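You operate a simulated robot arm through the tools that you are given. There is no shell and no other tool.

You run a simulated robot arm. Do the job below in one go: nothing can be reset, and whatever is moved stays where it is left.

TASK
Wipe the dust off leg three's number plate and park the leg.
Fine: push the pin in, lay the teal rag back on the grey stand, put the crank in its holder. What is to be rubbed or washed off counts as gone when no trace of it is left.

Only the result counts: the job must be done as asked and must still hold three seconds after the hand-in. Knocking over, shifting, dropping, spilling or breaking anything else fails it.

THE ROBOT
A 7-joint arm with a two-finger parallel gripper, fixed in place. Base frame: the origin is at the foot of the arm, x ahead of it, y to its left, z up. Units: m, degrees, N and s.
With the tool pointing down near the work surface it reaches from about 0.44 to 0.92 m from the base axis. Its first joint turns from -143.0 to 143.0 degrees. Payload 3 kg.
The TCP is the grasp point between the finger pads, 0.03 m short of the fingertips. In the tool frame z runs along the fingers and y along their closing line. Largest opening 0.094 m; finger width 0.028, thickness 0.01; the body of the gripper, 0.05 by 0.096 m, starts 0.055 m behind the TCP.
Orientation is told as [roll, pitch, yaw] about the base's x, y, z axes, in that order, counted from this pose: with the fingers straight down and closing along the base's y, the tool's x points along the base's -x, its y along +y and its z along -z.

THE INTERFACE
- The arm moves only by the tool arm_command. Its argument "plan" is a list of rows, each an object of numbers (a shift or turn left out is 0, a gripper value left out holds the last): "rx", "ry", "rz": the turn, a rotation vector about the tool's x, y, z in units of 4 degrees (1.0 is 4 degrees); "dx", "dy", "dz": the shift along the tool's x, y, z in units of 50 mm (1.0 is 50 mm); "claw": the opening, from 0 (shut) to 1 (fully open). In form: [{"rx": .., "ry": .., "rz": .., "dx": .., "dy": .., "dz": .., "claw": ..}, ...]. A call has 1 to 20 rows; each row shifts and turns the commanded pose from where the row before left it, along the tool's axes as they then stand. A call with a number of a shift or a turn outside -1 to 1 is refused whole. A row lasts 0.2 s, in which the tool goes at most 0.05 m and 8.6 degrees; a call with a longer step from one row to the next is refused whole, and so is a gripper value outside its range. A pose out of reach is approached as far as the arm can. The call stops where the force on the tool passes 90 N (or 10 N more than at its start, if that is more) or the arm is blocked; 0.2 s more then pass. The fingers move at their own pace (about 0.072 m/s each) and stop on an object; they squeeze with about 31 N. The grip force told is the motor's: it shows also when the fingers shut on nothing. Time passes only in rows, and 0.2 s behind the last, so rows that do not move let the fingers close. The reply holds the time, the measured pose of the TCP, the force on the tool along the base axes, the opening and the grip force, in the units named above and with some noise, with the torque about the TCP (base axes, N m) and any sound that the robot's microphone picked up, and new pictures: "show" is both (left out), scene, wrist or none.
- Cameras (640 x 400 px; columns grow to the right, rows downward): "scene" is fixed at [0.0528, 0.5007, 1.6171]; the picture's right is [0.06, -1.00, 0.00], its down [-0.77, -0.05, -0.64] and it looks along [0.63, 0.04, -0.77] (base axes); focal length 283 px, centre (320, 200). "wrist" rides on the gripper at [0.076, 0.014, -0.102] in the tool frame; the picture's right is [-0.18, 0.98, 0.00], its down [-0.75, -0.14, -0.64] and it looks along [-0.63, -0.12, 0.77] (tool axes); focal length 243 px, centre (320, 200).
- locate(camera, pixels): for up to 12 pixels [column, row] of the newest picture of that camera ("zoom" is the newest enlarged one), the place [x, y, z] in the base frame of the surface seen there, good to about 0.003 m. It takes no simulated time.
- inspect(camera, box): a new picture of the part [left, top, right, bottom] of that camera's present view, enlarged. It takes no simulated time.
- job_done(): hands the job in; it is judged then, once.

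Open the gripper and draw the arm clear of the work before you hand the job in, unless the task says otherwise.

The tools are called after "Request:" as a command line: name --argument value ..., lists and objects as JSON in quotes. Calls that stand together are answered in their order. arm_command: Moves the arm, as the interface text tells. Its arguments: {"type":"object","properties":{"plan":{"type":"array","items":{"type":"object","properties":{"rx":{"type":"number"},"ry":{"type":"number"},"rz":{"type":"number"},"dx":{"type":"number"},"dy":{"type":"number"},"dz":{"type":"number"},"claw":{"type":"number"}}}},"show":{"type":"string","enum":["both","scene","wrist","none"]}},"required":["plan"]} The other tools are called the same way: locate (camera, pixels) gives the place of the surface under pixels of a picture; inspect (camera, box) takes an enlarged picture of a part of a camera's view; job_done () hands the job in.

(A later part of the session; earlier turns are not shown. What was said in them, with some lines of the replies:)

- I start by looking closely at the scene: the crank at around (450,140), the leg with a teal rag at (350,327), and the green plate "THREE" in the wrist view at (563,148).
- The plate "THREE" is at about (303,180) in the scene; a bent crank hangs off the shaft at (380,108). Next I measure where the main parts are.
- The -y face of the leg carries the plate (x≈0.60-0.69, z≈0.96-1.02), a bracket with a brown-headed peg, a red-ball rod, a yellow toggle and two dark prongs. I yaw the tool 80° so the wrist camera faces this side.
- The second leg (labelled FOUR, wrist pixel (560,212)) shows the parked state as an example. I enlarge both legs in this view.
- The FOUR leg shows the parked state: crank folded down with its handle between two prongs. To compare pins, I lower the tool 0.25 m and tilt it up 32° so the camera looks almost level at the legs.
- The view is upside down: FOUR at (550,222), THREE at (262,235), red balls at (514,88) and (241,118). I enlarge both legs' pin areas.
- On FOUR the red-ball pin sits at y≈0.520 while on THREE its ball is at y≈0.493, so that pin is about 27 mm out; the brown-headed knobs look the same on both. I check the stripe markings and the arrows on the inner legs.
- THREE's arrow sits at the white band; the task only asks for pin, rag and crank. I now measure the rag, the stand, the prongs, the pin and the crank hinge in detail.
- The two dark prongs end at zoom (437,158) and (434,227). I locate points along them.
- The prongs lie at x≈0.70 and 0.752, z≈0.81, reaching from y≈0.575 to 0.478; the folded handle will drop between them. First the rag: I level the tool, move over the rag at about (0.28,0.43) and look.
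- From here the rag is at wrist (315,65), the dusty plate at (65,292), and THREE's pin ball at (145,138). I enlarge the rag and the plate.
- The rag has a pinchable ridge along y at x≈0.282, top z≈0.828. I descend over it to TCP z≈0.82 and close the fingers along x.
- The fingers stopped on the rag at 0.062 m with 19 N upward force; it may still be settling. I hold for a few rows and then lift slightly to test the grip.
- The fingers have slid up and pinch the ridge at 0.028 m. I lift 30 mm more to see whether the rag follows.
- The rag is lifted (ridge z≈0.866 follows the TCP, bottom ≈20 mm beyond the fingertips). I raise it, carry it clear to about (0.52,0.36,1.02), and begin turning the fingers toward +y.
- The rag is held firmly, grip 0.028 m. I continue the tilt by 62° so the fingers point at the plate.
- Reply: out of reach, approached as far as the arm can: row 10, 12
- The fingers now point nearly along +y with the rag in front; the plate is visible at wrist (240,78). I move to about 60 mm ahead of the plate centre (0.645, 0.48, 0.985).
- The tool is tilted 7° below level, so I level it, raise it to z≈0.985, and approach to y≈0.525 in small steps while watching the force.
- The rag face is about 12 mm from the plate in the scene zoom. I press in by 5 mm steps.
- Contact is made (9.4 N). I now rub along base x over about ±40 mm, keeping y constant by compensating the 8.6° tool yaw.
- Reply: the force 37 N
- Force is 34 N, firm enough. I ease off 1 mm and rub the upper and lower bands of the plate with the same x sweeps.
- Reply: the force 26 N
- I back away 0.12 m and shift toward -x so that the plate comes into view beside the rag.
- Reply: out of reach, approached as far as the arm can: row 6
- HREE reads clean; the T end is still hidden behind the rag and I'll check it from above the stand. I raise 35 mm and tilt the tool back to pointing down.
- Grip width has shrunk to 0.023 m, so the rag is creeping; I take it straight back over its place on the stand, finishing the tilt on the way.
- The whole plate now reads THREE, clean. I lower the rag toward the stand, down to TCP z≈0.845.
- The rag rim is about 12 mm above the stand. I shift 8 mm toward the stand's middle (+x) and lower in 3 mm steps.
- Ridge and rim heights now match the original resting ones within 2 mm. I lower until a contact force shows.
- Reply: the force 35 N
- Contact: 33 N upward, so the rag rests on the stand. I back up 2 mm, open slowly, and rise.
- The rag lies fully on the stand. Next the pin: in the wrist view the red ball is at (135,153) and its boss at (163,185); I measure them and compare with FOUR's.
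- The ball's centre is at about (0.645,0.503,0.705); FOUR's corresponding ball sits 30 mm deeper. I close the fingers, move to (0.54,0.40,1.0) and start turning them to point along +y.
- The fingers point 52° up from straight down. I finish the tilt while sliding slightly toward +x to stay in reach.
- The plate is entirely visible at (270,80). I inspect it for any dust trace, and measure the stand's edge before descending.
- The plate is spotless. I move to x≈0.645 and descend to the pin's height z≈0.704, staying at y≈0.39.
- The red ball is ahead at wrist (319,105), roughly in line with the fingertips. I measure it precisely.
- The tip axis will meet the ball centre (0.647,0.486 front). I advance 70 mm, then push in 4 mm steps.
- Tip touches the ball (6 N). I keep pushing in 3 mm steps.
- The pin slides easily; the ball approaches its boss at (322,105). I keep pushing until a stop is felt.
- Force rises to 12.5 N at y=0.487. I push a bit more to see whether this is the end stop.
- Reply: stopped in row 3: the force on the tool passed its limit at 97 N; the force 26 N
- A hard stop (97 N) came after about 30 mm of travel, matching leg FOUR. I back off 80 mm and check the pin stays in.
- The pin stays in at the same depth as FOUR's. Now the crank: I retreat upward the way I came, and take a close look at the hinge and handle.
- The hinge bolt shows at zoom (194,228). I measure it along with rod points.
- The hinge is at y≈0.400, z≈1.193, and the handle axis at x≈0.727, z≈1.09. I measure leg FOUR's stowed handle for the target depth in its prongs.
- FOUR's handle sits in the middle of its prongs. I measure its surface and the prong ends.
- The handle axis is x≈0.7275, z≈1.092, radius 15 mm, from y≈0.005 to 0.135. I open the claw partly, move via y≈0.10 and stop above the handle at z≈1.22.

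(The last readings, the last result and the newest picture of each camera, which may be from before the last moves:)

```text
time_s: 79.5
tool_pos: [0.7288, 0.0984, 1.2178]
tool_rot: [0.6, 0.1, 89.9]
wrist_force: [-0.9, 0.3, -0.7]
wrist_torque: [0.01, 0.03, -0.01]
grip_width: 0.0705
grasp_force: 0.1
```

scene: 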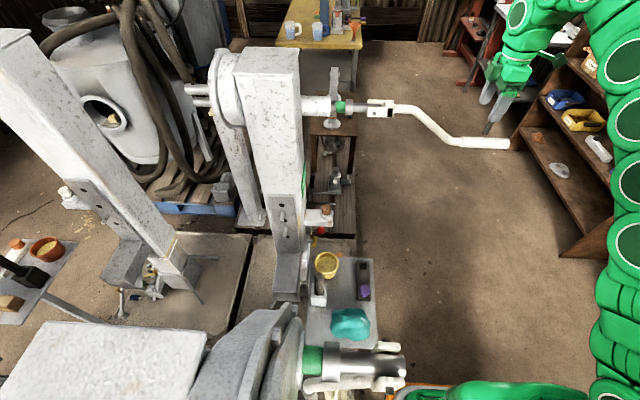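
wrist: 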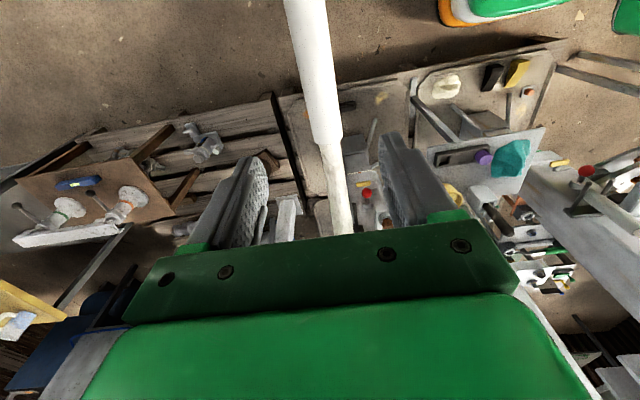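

The handle (wrist (320,80)) lies between the open fingers. I descend to z≈1.097 and check before gripping.

Request:
arm_command --plan '[{"dz": 0.7}, {"dz": 0.7}, {"dz": 0.6}, {"dz": 0.4}, {"dy": 0.02}, {}]'

```text
time_s: 80.9
tool_pos: [0.7279, 0.1009, 1.0979]
tool_rot: [0.7, 0.0, 89.9]
wrist_force: [-0.8, -0.4, -0.2]
wrist_torque: [0.01, 0.02, 0.0]
grip_width: 0.0708
grasp_force: 0.0
```

scene: 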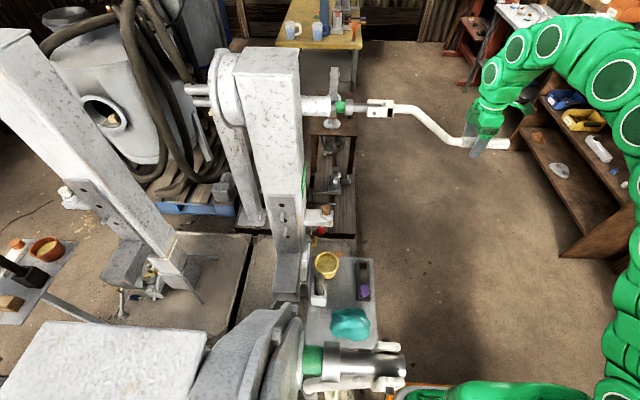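
wrist: 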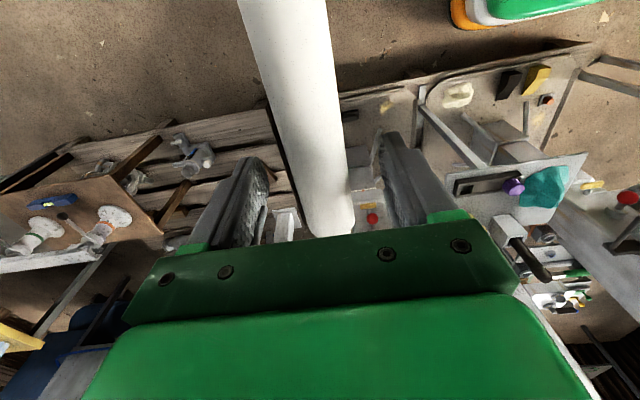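

Clear of contact. I close the fingers on the handle.

Request:
arm_command --plan '[{"claw": 0.4}, {"claw": 0.2}, {"claw": 0}, {"claw": 0}, {"claw": 0}, {}]' --show "wrist"

```text
time_s: 82.3
tool_pos: [0.726, 0.1003, 1.0978]
tool_rot: [0.8, 0.0, 89.8]
wrist_force: [-0.6, -0.2, 0.5]
wrist_torque: [-0.02, 0.0, 0.11]
grip_width: 0.0314
grasp_force: 45.2
```

wrist: 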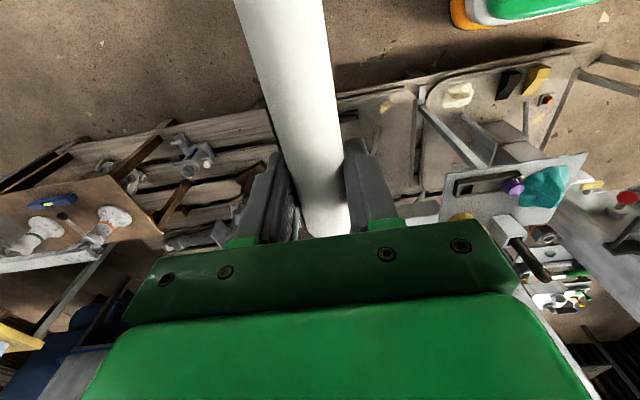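

The handle is held (0.031 m wide). I swing it down about the hinge (y 0.400, z 1.193) in 4° steps along the arc, first 12° as a test.

Request:
arm_command --plan '[{"dx": -0.1474, "dz": 0.4135, "ry": -1}, {"dx": -0.1474, "dz": 0.4135, "ry": -1}, {"dx": -0.1474, "dz": 0.4135, "ry": -1}, {}]'

```text
time_s: 83.3
tool_pos: [0.7248, 0.1275, 1.0346]
tool_rot: [0.9, -12.0, 89.8]
wrist_force: [-3.1, -2.0, -4.9]
wrist_torque: [-0.83, -0.07, 0.27]
grip_width: 0.0312
grasp_force: 44.7
```

scene: 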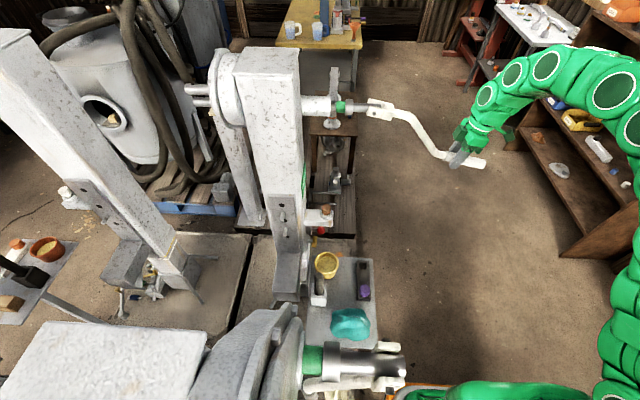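
wrist: 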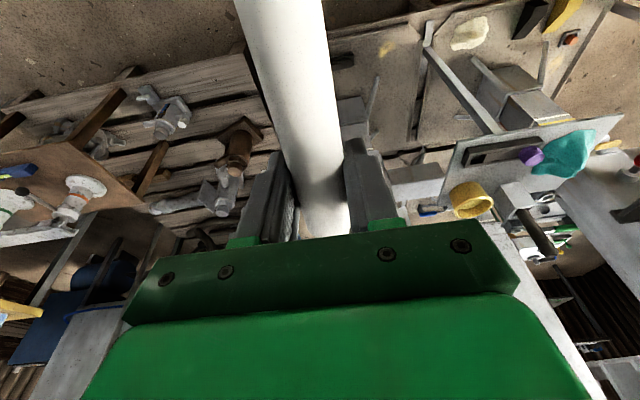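

The crank follows with only a few newtons. I correct a slight sideways drift and continue another 24°.

Request:
arm_command --plan '[{"dx": -0.1474, "dz": 0.4135, "ry": -1, "dy": -0.03, "rx": 0.1}, {"dx": -0.1474, "dz": 0.4135, "ry": -1, "dy": -0.02, "rx": 0.1}, {"dx": -0.1474, "dz": 0.4135, "ry": -1}, {"dx": -0.1474, "dz": 0.4135, "ry": -1}, {"dx": -0.1474, "dz": 0.4135, "ry": -1}, {"dx": -0.1474, "dz": 0.4135, "ry": -1}, {}]'

```text
time_s: 84.9
tool_pos: [0.7295, 0.2129, 0.9384]
tool_rot: [0.0, -36.1, 89.7]
wrist_force: [-2.4, -2.8, -9.6]
wrist_torque: [-0.24, -0.41, 0.6]
grip_width: 0.031
grasp_force: 44.6
```

scene: 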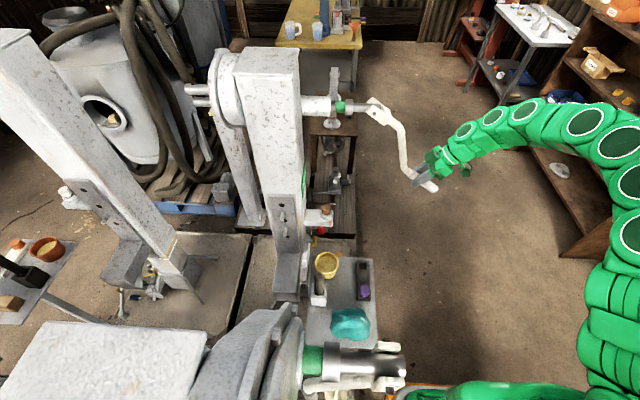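
wrist: 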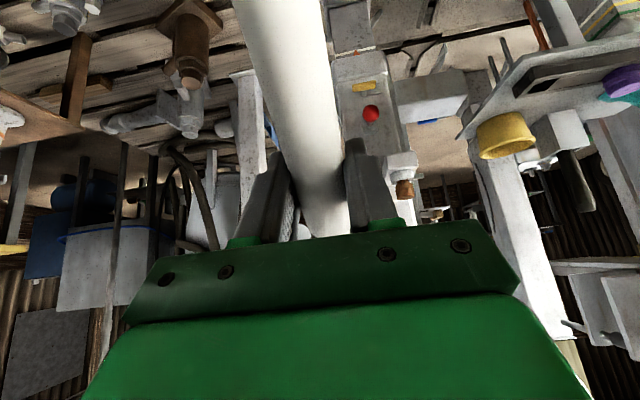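

The path matches the arc (expected y 0.2135, z 0.940). I continue another 24°.

Request:
arm_command --plan '[{"dx": -0.1474, "dz": 0.4135, "ry": -1}, {"dx": -0.1474, "dz": 0.4135, "ry": -1}, {"dx": -0.1474, "dz": 0.4135, "ry": -1}, {"dx": -0.1474, "dz": 0.4135, "ry": -1}, {"dx": -0.1474, "dz": 0.4135, "ry": -1}, {"dx": -0.1474, "dz": 0.4135, "ry": -1}, {}]'

```text
time_s: 86.5
tool_pos: [0.7298, 0.3327, 0.8852]
tool_rot: [-0.3, -60.1, 89.9]
wrist_force: [-2.5, -1.3, -21.9]
wrist_torque: [-0.5, -0.75, 0.45]
grip_width: 0.0309
grasp_force: 44.6
```

scene: 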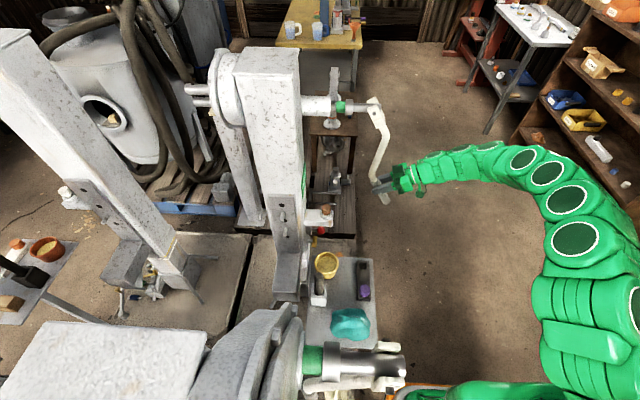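
wrist: 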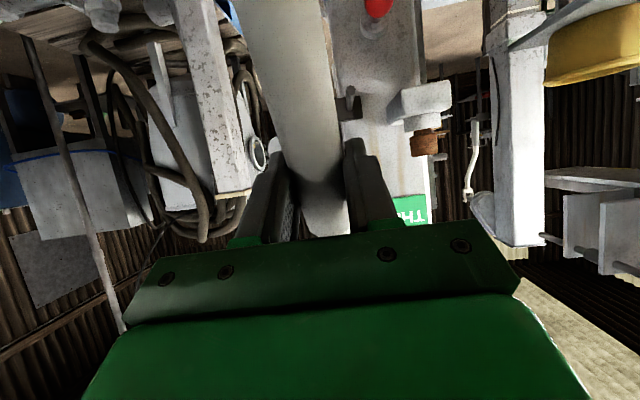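

Matches the arc again; the handle hangs at 60° with the holder's prongs ahead at (353,105). Relieving about 2 mm of downward pull, I go on another 12°.

Request:
arm_command --plan '[{"dx": -0.112, "dz": 0.43, "ry": -1}, {"dx": -0.1474, "dz": 0.4135, "ry": -1}, {"dx": -0.1474, "dz": 0.4135, "ry": -1}, {}]'

Request:
inspect --camera "scene" --box '[290, 90, 430, 220]'

```text
time_s: 87.5
tool_pos: [0.7308, 0.3991, 0.8787]
tool_rot: [-0.8, -72.2, 90.3]
wrist_force: [-2.3, 1.8, 35.8]
wrist_torque: [-0.28, -0.57, 0.2]
grip_width: 0.0307
grasp_force: 45.2
```

scene: 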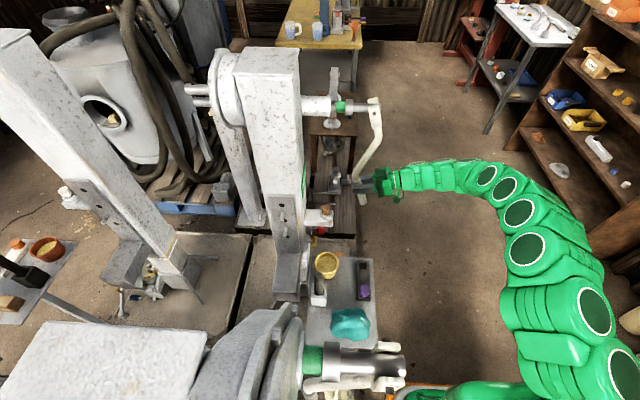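
wrist: 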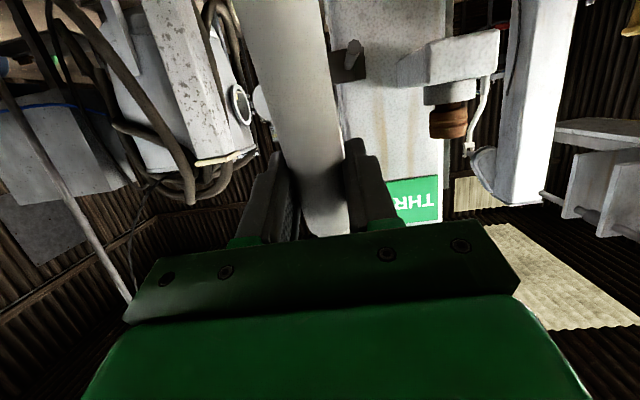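

```text
3.08 times, centred on (360, 155) of scene
```

zoom: 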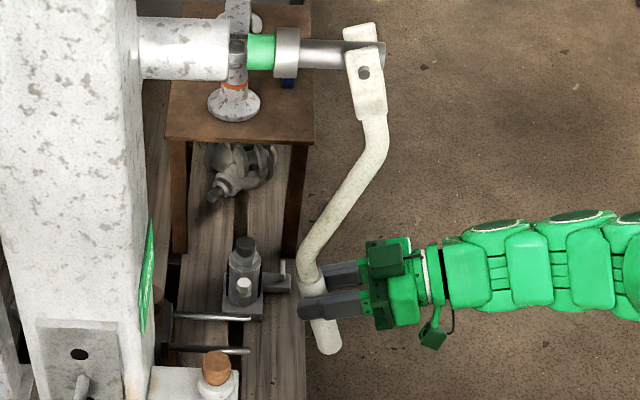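

The pull is now 36 N upward, i.e. I overcorrected by about 1 mm. I relieve that and continue to 84°.

Request:
arm_command --plan '[{"dx": -0.172, "dz": 0.406, "ry": -1, "dy": 0.02}, {"dx": -0.1474, "dz": 0.4135, "ry": -1}, {"dx": -0.1474, "dz": 0.4135, "ry": -1}, {}]'

Request:
inspect --camera "scene" --box '[290, 90, 430, 220]'

Request:
inspect --camera "wrist" --box '[230, 0, 400, 120]'

```text
time_s: 88.5
tool_pos: [0.7296, 0.4648, 0.8854]
tool_rot: [-1.4, -84.1, 91.1]
wrist_force: [-4.3, -3.1, 33.7]
wrist_torque: [0.06, -0.78, 0.09]
grip_width: 0.0305
grasp_force: 44.7
```

scene: 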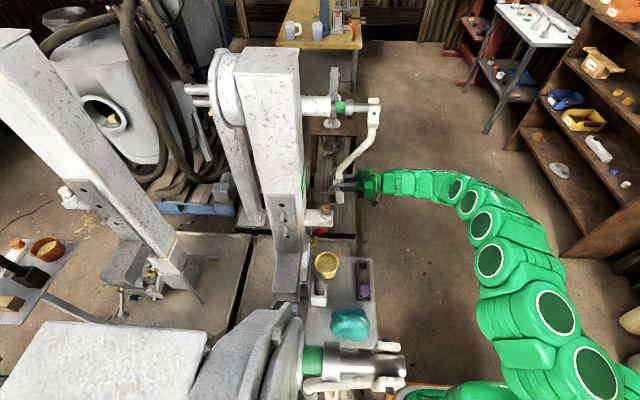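
wrist: 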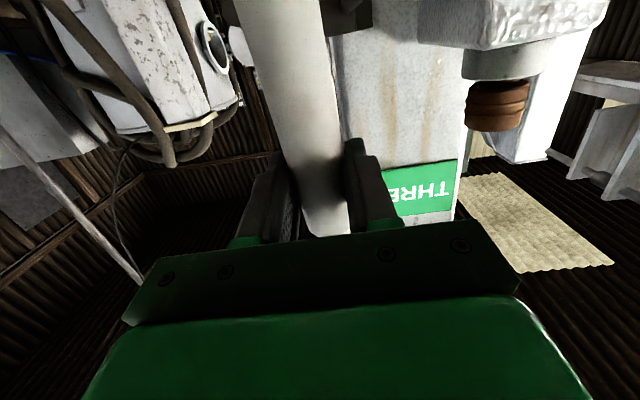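

```text
3.08 times, centred on (360, 155) of scene
```

zoom: 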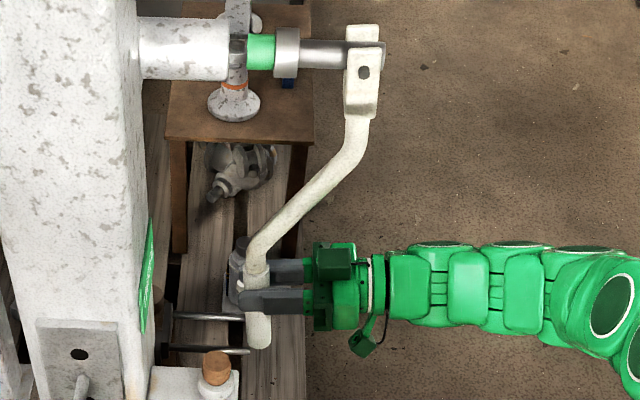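

```text
3.33 times, centred on (315, 60) of wrist
```

zoom: 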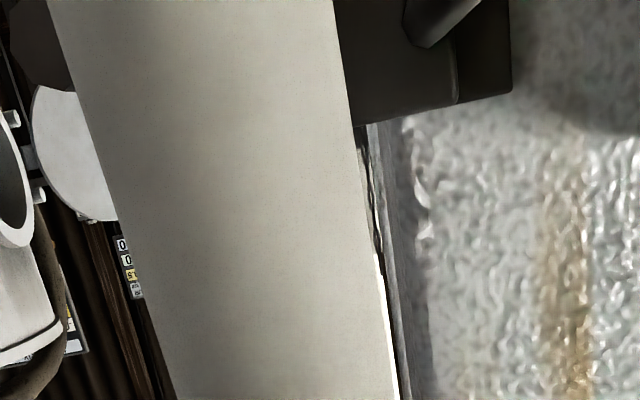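

The handle end is entering between the prong tips (zoom (258,335)). I check its x alignment with the prongs before going deeper.

Request:
inspect --camera "scene" --box '[320, 160, 390, 215]'

Request:
locate --camera "scene" --pixels '[[341, 197], [345, 197], [349, 197], [345, 202], [345, 180], [330, 193], [330, 204], [338, 204]]'

```text
7.27 times, centred on (355, 188) of scene
```

zoom: 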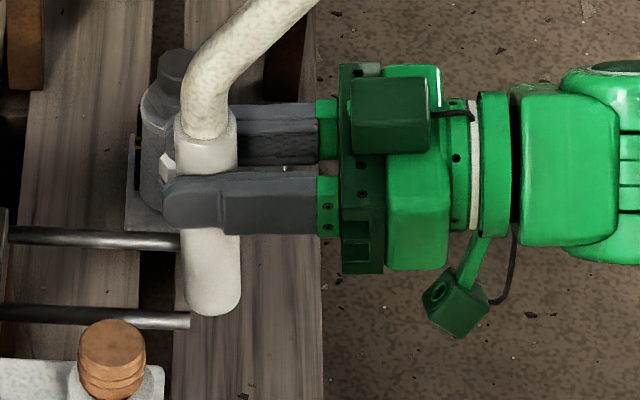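

```text
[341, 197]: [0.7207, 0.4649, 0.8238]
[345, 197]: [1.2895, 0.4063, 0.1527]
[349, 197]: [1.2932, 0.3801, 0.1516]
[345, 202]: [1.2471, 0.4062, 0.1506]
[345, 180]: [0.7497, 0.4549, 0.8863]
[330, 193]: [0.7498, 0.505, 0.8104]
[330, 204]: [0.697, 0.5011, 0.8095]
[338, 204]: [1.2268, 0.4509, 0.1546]
```

I measure several points over the handle's lower part to judge its x position against the prongs (0.70 and 0.753).

Request:
locate --camera "scene" --pixels '[[338, 194], [340, 194], [342, 194], [338, 198], [340, 198], [342, 198], [340, 201], [340, 202.5], [340, 174], [340, 170], [337, 172], [343, 172]]'

Request:
locate --camera "scene" --pixels '[[313, 192], [318, 192.3], [324, 192.7], [332, 193.2], [313, 203], [318, 203.3], [325, 203.7], [333, 204.3]]'

```text
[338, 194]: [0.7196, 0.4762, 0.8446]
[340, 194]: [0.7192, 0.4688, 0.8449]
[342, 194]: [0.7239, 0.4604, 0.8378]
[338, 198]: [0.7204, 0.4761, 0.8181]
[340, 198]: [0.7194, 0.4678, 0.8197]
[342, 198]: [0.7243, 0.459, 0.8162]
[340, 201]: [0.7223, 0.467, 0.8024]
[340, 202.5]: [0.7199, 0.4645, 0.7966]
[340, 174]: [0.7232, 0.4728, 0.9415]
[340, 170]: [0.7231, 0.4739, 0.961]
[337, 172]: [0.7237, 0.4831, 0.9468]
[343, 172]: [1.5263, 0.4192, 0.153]
```

```text
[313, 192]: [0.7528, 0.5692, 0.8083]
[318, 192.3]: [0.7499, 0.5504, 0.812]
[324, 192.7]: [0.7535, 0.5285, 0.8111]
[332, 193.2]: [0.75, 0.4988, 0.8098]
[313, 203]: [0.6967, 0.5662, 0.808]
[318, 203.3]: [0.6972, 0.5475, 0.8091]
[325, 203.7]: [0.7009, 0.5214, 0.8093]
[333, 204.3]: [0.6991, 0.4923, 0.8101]
```

The handle centre is roughly 3-6 mm toward +x of the prong middle (0.728). I shift it 3.5 mm toward -x, relieve the vertical load by 1 mm, and re-check.

Request:
arm_command --plan '[{"dy": 0.035, "dx": -0.02}, {"dy": 0.035}, {}]'

Request:
locate --camera "scene" --pixels '[[338, 194], [340, 194], [338, 198], [340, 198], [340, 201], [340, 174], [340, 170]]'

Request:
inspect --camera "scene" --box '[310, 175, 360, 215]'

```text
time_s: 89.3
tool_pos: [0.7267, 0.4637, 0.8842]
tool_rot: [-0.9, -83.9, 90.5]
wrist_force: [0.4, -2.0, 20.0]
wrist_torque: [0.25, 0.18, -0.02]
grip_width: 0.0307
grasp_force: 44.8
```

scene: 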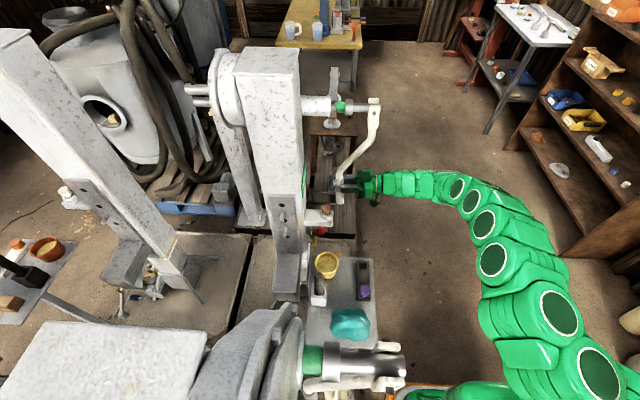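
wrist: 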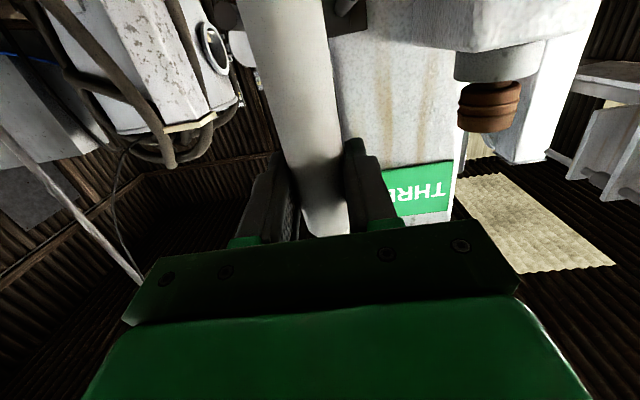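

```text
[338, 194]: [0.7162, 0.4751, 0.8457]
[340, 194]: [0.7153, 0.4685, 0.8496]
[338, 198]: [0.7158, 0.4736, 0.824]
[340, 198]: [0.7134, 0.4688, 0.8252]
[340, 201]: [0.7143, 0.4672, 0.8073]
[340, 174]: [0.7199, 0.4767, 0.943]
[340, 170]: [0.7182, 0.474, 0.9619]
```

```text
10.00 times, centred on (335, 195) of scene
```

zoom: 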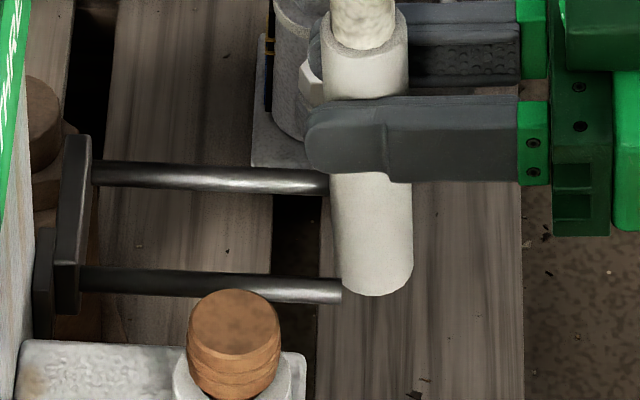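

The handle is now centred (axis ≈0.730) with hardly any side force. I continue to 90°.

Request:
arm_command --plan '[{"dx": -0.0837, "dz": 0.2068, "ry": -0.5}, {"dx": -0.0737, "dz": 0.2068, "ry": -0.5}, {"dx": -0.0737, "dz": 0.2068, "ry": -0.5}, {}]'

Request:
inspect --camera "scene" --box '[310, 175, 360, 215]'

```text
time_s: 90.3
tool_pos: [0.7293, 0.4902, 0.8923]
tool_rot: [17.2, -89.7, 71.8]
wrist_force: [0.5, -62.7, -15.7]
wrist_torque: [-0.03, -0.28, -0.06]
grip_width: 0.0303
grasp_force: 45.0
```

scene: 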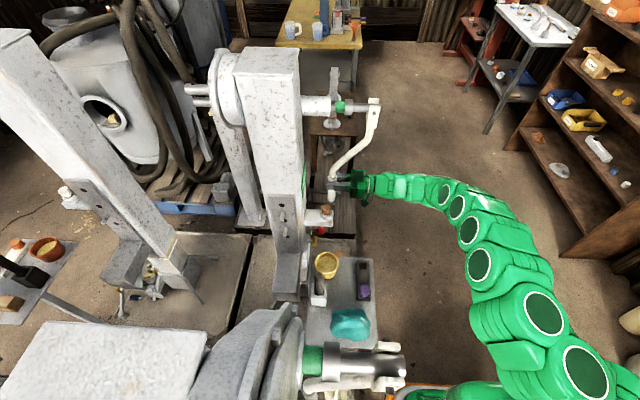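
wrist: 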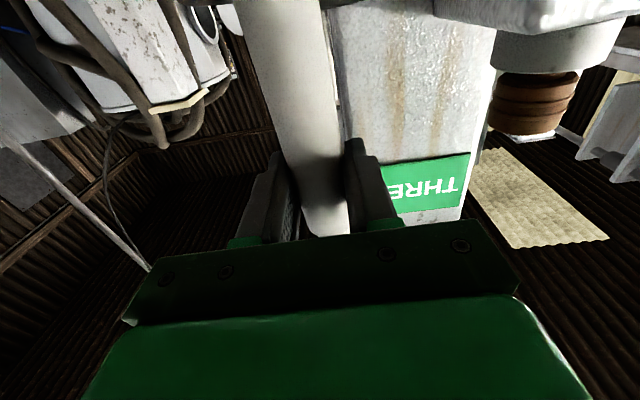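

```text
10.00 times, centred on (335, 195) of scene
```

zoom: 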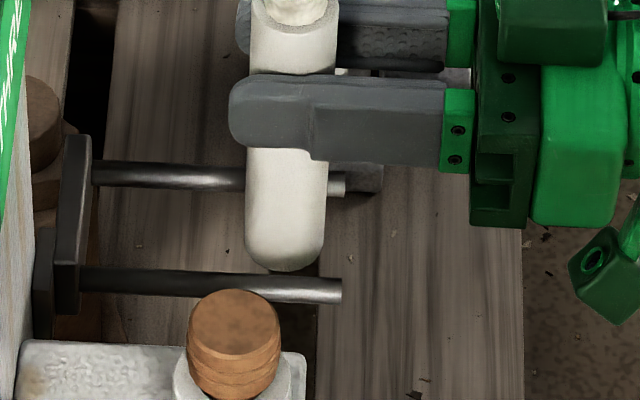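

At 90° the handle stands vertical between the prongs and 63 N resists further motion. I nudge 1.5 mm more to see whether it is a firm stop.

Request:
arm_command --plan '[{"dz": 0.03}, {}]' --show "wrist"

Request:
inspect --camera "wrist" --box '[230, 0, 400, 120]'

Request:
locate --camera "scene" --pixels '[[329, 194], [331, 194], [329, 198], [331, 198], [330, 200], [331, 178], [331, 172], [350, 140]]'

```text
time_s: 90.7
tool_pos: [0.7295, 0.4916, 0.8918]
tool_rot: [10.7, -89.8, 78.4]
wrist_force: [-2.1, -19.6, 7.4]
wrist_torque: [0.15, -0.78, 0.02]
grip_width: 0.0307
grasp_force: 45.3
stopped in row 2: the force on the tool passed its limit at 91 N (the readings are from after the stop); the commanded pose is now the measured one
```

wrist: 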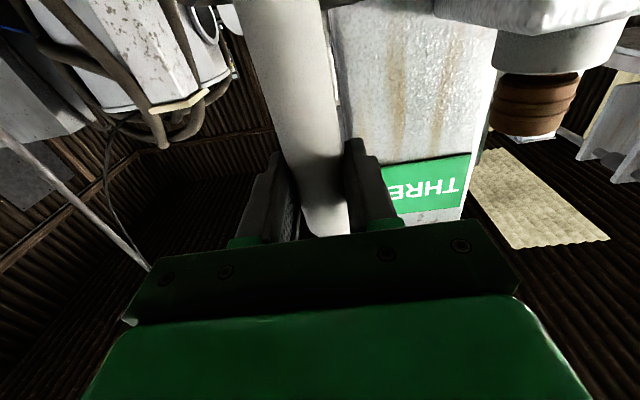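

```text
3.33 times, centred on (315, 60) of wrist
```

zoom: 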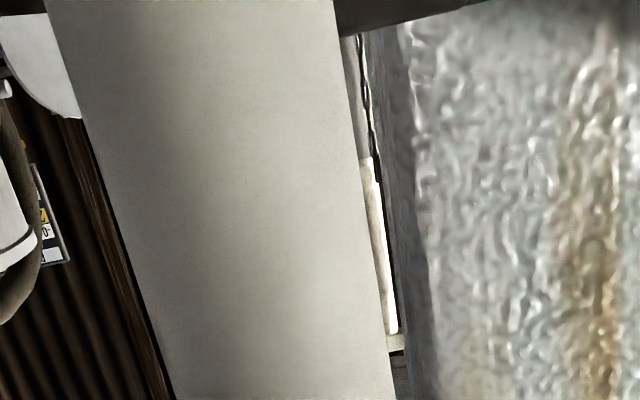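

```text
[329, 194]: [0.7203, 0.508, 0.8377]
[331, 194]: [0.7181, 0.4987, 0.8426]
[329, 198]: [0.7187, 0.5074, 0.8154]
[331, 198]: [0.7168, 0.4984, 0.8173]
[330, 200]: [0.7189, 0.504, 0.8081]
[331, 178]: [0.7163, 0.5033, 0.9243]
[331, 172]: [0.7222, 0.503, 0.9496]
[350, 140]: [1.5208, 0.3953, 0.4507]
```

It is a firm stop (91 N) with the handle axis at y≈0.502, inside the prongs. I open the fingers moderately and withdraw straight back.

Request:
arm_command --plan '[{"claw": 0.45}, {"claw": 0.65}, {"claw": 0.65}, {}, {"dz": -0.4}, {"dz": -0.6}, {"dz": -0.8}, {"dz": -0.6}, {}]'

Request:
inspect --camera "scene" --box '[290, 90, 430, 220]'

Request:
inspect --camera "scene" --box '[310, 175, 360, 215]'

```text
time_s: 92.7
tool_pos: [0.7273, 0.3722, 0.8911]
tool_rot: [9.4, -89.6, 79.9]
wrist_force: [0.4, 0.7, -0.5]
wrist_torque: [0.01, 0.02, 0.03]
grip_width: 0.061
grasp_force: 0.0
```

scene: 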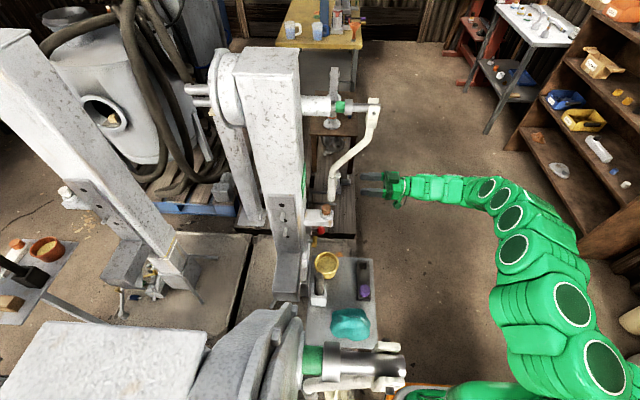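
wrist: 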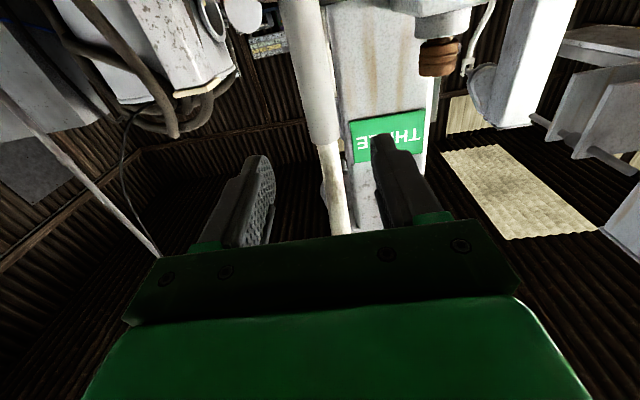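

```text
3.08 times, centred on (360, 155) of scene
```

zoom: 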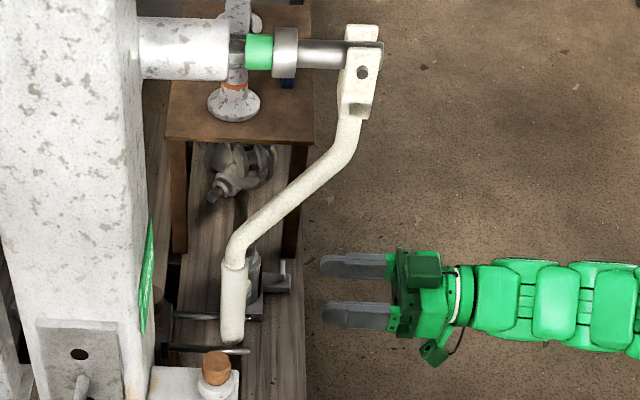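

```text
10.00 times, centred on (335, 195) of scene
```

zoom: 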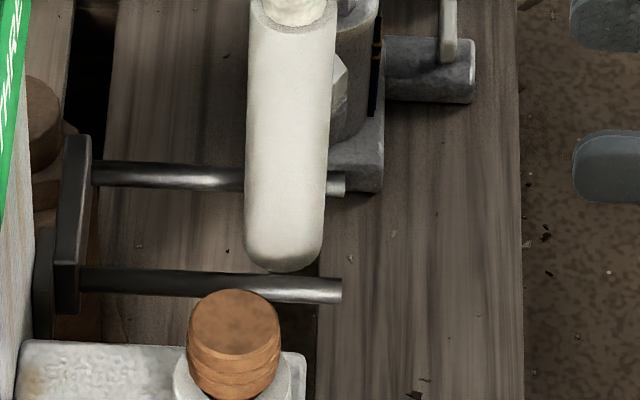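

The crank hangs in the holder and stays there. I withdraw sideways toward -x, which also gives a view of the holder from the side.

Request:
arm_command --plan '[{"dz": -0.3, "dy": 0.5}, {"dy": 0.76}, {"dy": 0.76}, {"dy": 0.76}, {"dy": 0.76}, {}]'

Request:
inspect --camera "wrist" --box '[150, 0, 350, 130]'

```text
time_s: 94.1
tool_pos: [0.5517, 0.3577, 0.8917]
tool_rot: [0.2, -89.7, 88.9]
wrist_force: [-0.5, 0.8, -0.5]
wrist_torque: [0.02, 0.0, 0.02]
grip_width: 0.0611
grasp_force: 0.1
```

scene: 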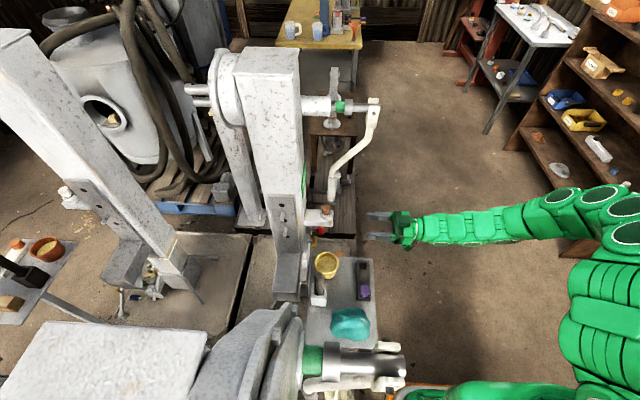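
wrist: 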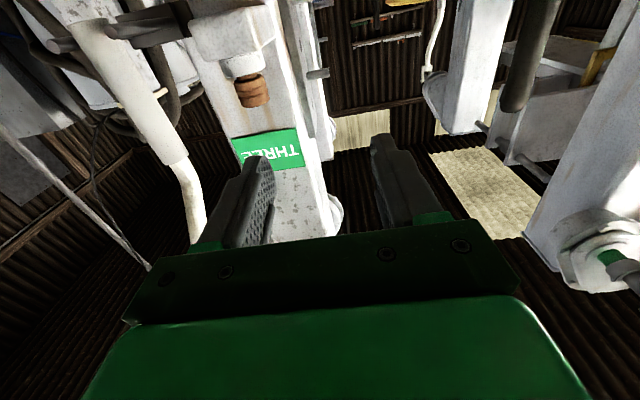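

```text
3.08 times, centred on (250, 65) of wrist
```

zoom: 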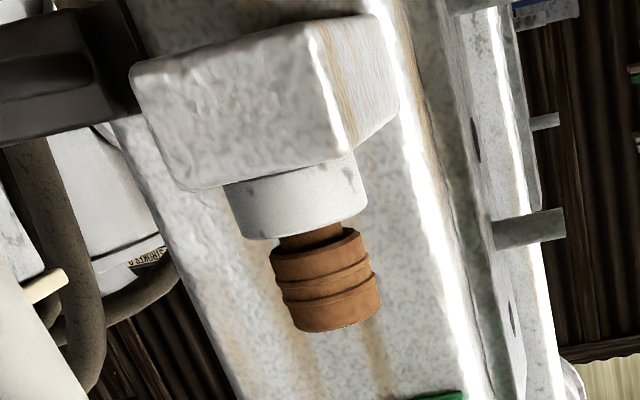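

Before finishing I want to compare THREE's brown-headed knob with FOUR's red-headed one to be sure which part is the pin. I rise, level the tool and go back to the viewpoint over the stand.

Request:
arm_command --plan '[{"dx": -0.8}, {"dx": -0.8}, {"dx": -0.8}, {"ry": 1}, {"ry": 1}, {"ry": 1}, {"ry": 1}, {"ry": 1}, {"ry": 1}, {"ry": 1}, {"ry": 1}, {"ry": 1}, {"ry": 1}, {"ry": 1}, {"ry": 1}, {"ry": 1}, {"ry": 1}, {"ry": 1}, {"ry": 1}, {"ry": 1}]'

Request:
arm_command --plan '[{"ry": 1}, {"ry": 1}, {"ry": 1}, {"ry": 1}, {"ry": 1}, {"ry": 0.4}, {}]'

```text
time_s: 98.3
tool_pos: [0.5487, 0.3611, 1.0113]
tool_rot: [0.1, -21.7, 89.3]
wrist_force: [-0.1, -0.1, 0.1]
wrist_torque: [-0.03, -0.01, 0.03]
grip_width: 0.0612
grasp_force: 0.0
```

scene: 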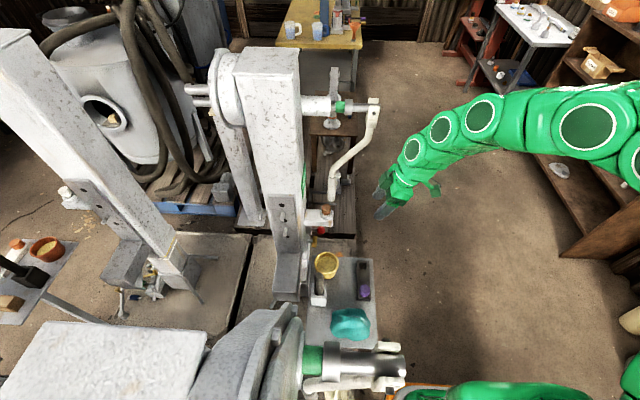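
wrist: 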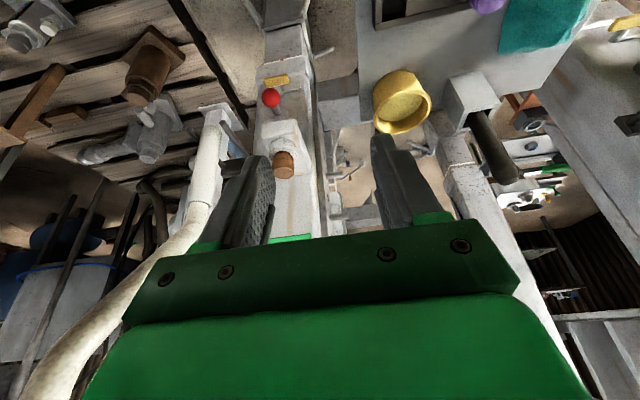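

```text
time_s: 99.9
tool_pos: [0.5485, 0.3619, 1.0127]
tool_rot: [0.0, -0.1, 89.2]
wrist_force: [0.6, 0.4, 0.2]
wrist_torque: [0.01, -0.02, 0.03]
grip_width: 0.061
grasp_force: 0.0
```

scene: 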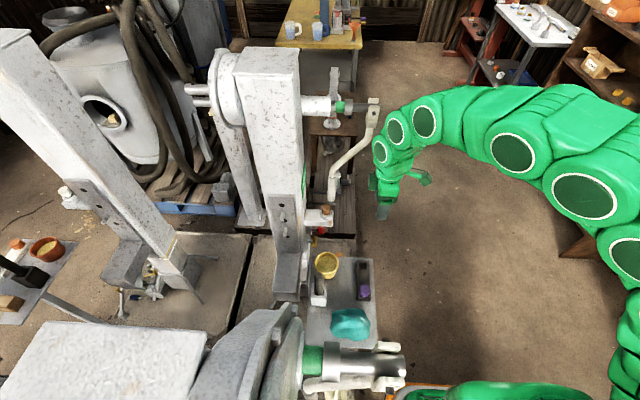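
wrist: 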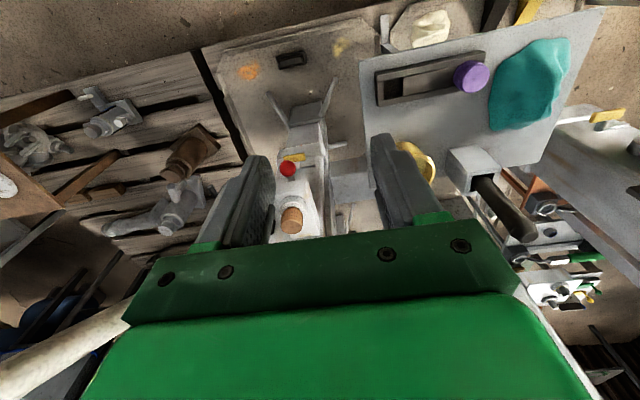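

Now I slide to x≈0.30 to view both legs' knobs and holders side by side.

Request:
arm_command --plan '[{"dy": 0.77, "dz": -0.1}, {"dy": 0.77, "dz": -0.1}, {"dy": 0.77, "dz": -0.1}, {"dy": 0.77, "dz": -0.1}, {"dy": 0.77, "dz": -0.1}, {"dy": 0.77, "dz": -0.1}, {"dy": 0.4}, {}]'

Request:
inspect --camera "wrist" --box '[40, 100, 240, 260]'

Request:
inspect --camera "wrist" --box '[430, 60, 640, 220]'

```text
time_s: 101.7
tool_pos: [0.2964, 0.3622, 1.0414]
tool_rot: [0.1, -0.1, 89.2]
wrist_force: [0.5, -0.1, -0.6]
wrist_torque: [-0.03, 0.01, 0.01]
grip_width: 0.0611
grasp_force: 0.0
```

scene: 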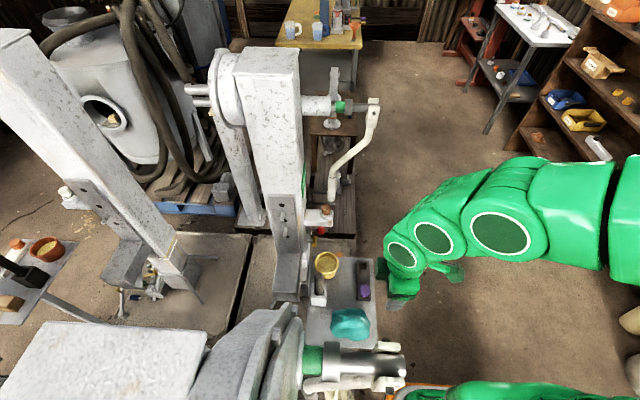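
wrist: 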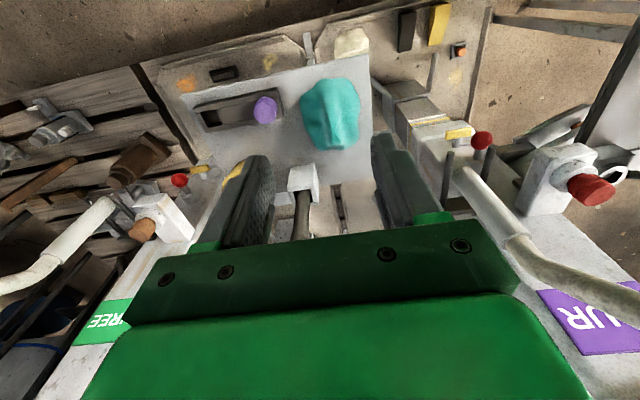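

```text
2.50 times, centred on (140, 180) of wrist
```

zoom: 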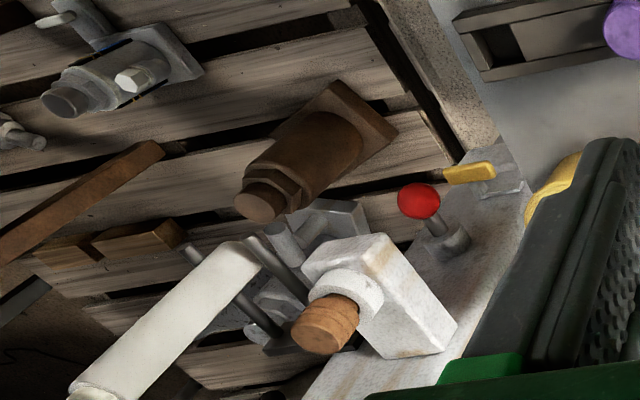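

```text
2.50 times, centred on (535, 140) of wrist
```

zoom: 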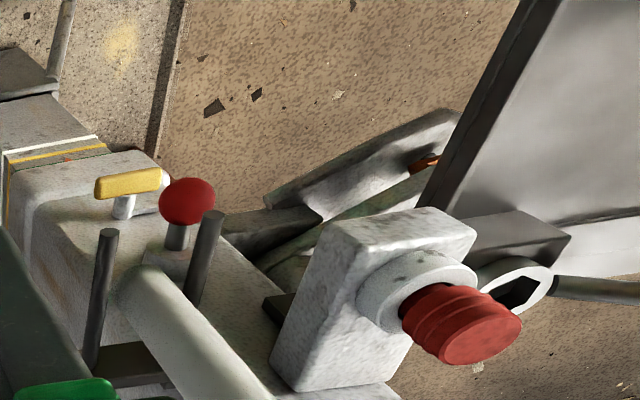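

Both knobs protrude from their collars. I measure head and collar heights on each to compare.

Request:
locate --camera "wrist" --pixels '[[140, 233], [147, 225], [160, 210], [163, 206], [152, 216], [170, 225]]'

Request:
locate --camera "wrist" --pixels '[[600, 192], [588, 190], [565, 166], [580, 160], [560, 180], [535, 190], [482, 140], [179, 181], [189, 199]]'

Request:
inspect --camera "wrist" --box '[80, 160, 220, 260]'

Request:
inspect --camera "scene" --box '[300, 170, 370, 240]'

```text
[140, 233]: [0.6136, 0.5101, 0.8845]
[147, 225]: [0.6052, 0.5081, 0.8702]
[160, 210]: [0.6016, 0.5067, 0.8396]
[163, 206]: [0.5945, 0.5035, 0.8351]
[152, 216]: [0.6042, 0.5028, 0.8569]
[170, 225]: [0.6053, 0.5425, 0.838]
```

```text
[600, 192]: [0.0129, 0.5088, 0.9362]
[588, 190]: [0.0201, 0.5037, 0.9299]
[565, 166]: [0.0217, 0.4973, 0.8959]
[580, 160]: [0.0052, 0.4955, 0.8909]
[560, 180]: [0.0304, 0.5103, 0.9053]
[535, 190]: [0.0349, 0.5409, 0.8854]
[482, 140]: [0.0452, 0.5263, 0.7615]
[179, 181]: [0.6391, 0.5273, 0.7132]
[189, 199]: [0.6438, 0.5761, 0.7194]
```

```text
4.00 times, centred on (150, 210) of wrist
```

zoom: 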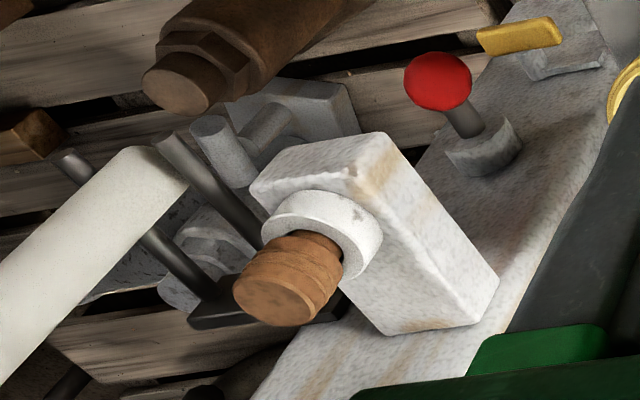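

```text
5.71 times, centred on (335, 205) of scene
```

zoom: 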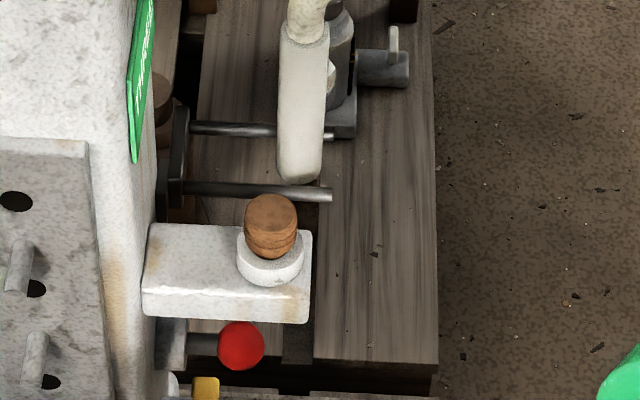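

The brown knob is no further out than FOUR's, and THREE's ball now has the same y (0.527 vs 0.526) as FOUR's. I compare how deep the two handles sit in their prongs.

Request:
locate --camera "wrist" --pixels '[[468, 175], [478, 190], [490, 205], [500, 220], [449, 155], [486, 150], [104, 207], [95, 217], [85, 226], [70, 238], [99, 200], [115, 195]]'

Request:
inspect --camera "wrist" --box '[0, 160, 160, 300]'

Request:
inspect --camera "wrist" --box '[420, 110, 640, 290]'

```text
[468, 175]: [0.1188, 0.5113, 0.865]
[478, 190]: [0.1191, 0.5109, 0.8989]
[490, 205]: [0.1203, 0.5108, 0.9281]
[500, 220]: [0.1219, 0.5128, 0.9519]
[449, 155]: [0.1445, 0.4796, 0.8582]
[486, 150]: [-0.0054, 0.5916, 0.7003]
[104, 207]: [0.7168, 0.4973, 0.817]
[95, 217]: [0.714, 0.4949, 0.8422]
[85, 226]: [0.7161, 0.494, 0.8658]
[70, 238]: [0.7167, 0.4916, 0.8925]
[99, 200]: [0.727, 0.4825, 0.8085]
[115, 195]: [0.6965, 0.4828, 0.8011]
```

```text
2.86 times, centred on (80, 230) of wrist
```

zoom: 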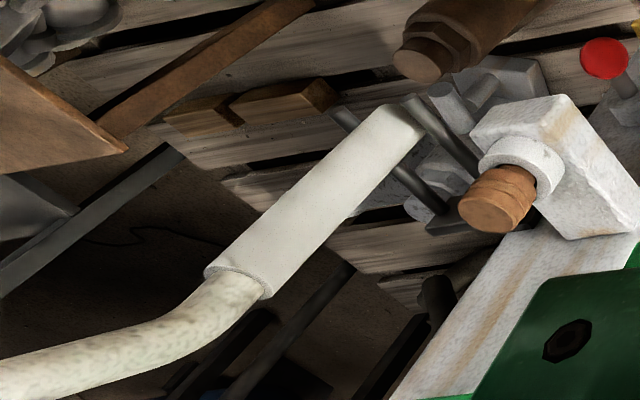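

```text
2.22 times, centred on (530, 200) of wrist
```

zoom: 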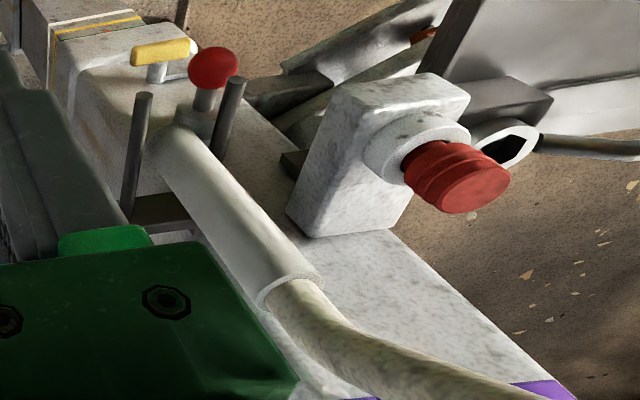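

THREE's handle axis is at y≈0.5015, fully inside its prongs (0.478-0.575) and vertical like FOUR's. I open the gripper fully and draw the arm back up to about its starting place.

Request:
arm_command --plan '[{"claw": 1, "dz": -0.8}, {"dz": -0.8, "claw": 1}, {"dz": -0.8}, {"dx": 0.7, "dz": -0.5}, {"dx": 0.7, "dz": -0.5}, {"dx": 0.7, "dz": -0.5}, {"dx": 0.6, "dy": -0.6}, {"dx": 0.6, "dy": -0.6}, {"dx": 0.5, "dy": -0.6}, {"dy": -0.6}, {}]'

Request:
inspect --camera "scene" --box '[290, 80, 430, 220]'

Request:
inspect --camera "scene" --box '[260, 200, 420, 350]'

Request:
locate --camera "scene" --pixels '[[331, 198], [331, 190], [321, 231], [372, 110], [389, 366], [350, 327]]'

```text
time_s: 104.1
tool_pos: [0.4137, 0.172, 1.2375]
tool_rot: [0.0, -0.1, 89.2]
wrist_force: [-0.1, -0.2, 0.1]
wrist_torque: [0.03, -0.02, 0.0]
grip_width: 0.0941
grasp_force: 0.1
```

scene: 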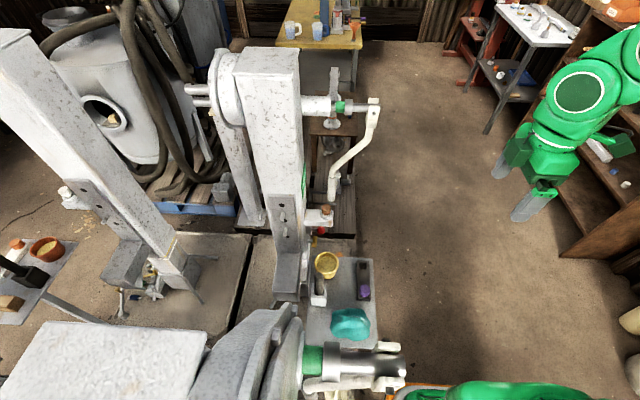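
wrist: 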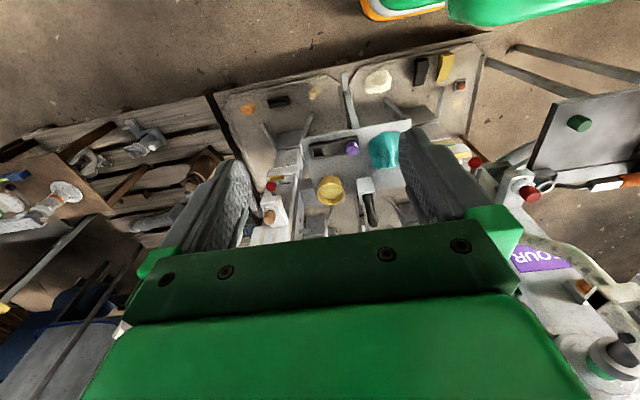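

```text
2.86 times, centred on (360, 150) of scene
```

zoom: 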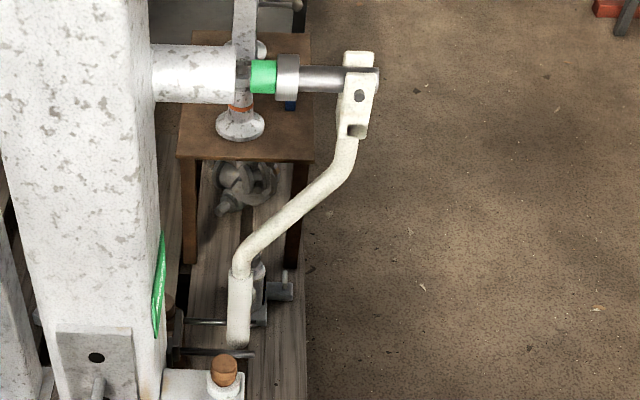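

```text
2.67 times, centred on (340, 275) of scene
```

zoom: 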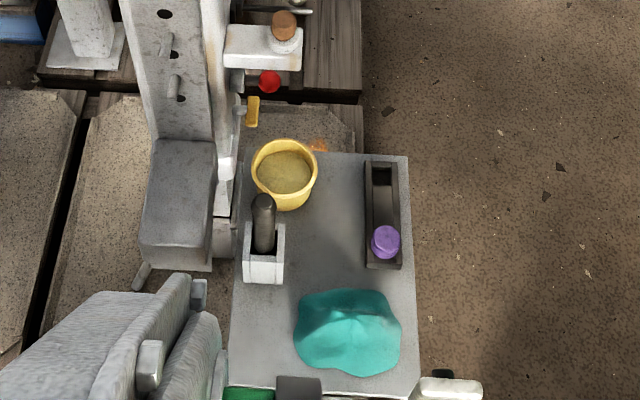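

```text
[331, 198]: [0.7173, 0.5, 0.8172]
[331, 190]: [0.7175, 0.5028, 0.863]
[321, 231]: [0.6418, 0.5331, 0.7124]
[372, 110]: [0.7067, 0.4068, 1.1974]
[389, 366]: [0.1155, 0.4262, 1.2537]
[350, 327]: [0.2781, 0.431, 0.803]
```

Everything holds: the plate is clean, the pin is in at y≈0.533, the rag lies on the stand at scene (350,325), and the handle rests in its prongs at y≈0.50. The gripper is open and clear of the work, so I hand the job in.

Request:
job_done

```text
The job is handed in.
```

Leg three's number plate is wiped clean and the leg is parked. I have handed the job in, but no verdict has come back yet.

- **Plate:** close-up pictures after wiping show "THREE" on plain green with no dust left anywhere.
- **Pin:** I took the red-ball pin as the one meant. It was about 30 mm further out than the same pin on leg four. I pushed it in about 30 mm to a firm stop, and it now sits at the same depth as leg four's.
- **Rag:** the teal rag lies on the grey stand, within about a centimetre of where it was.
- **Crank:** it is folded down with its handle upright between the two prongs, against a firm stop, and it stayed there after I let go.

In the last pictures nothing else looks moved. The gripper is open and the arm is clear of the work.
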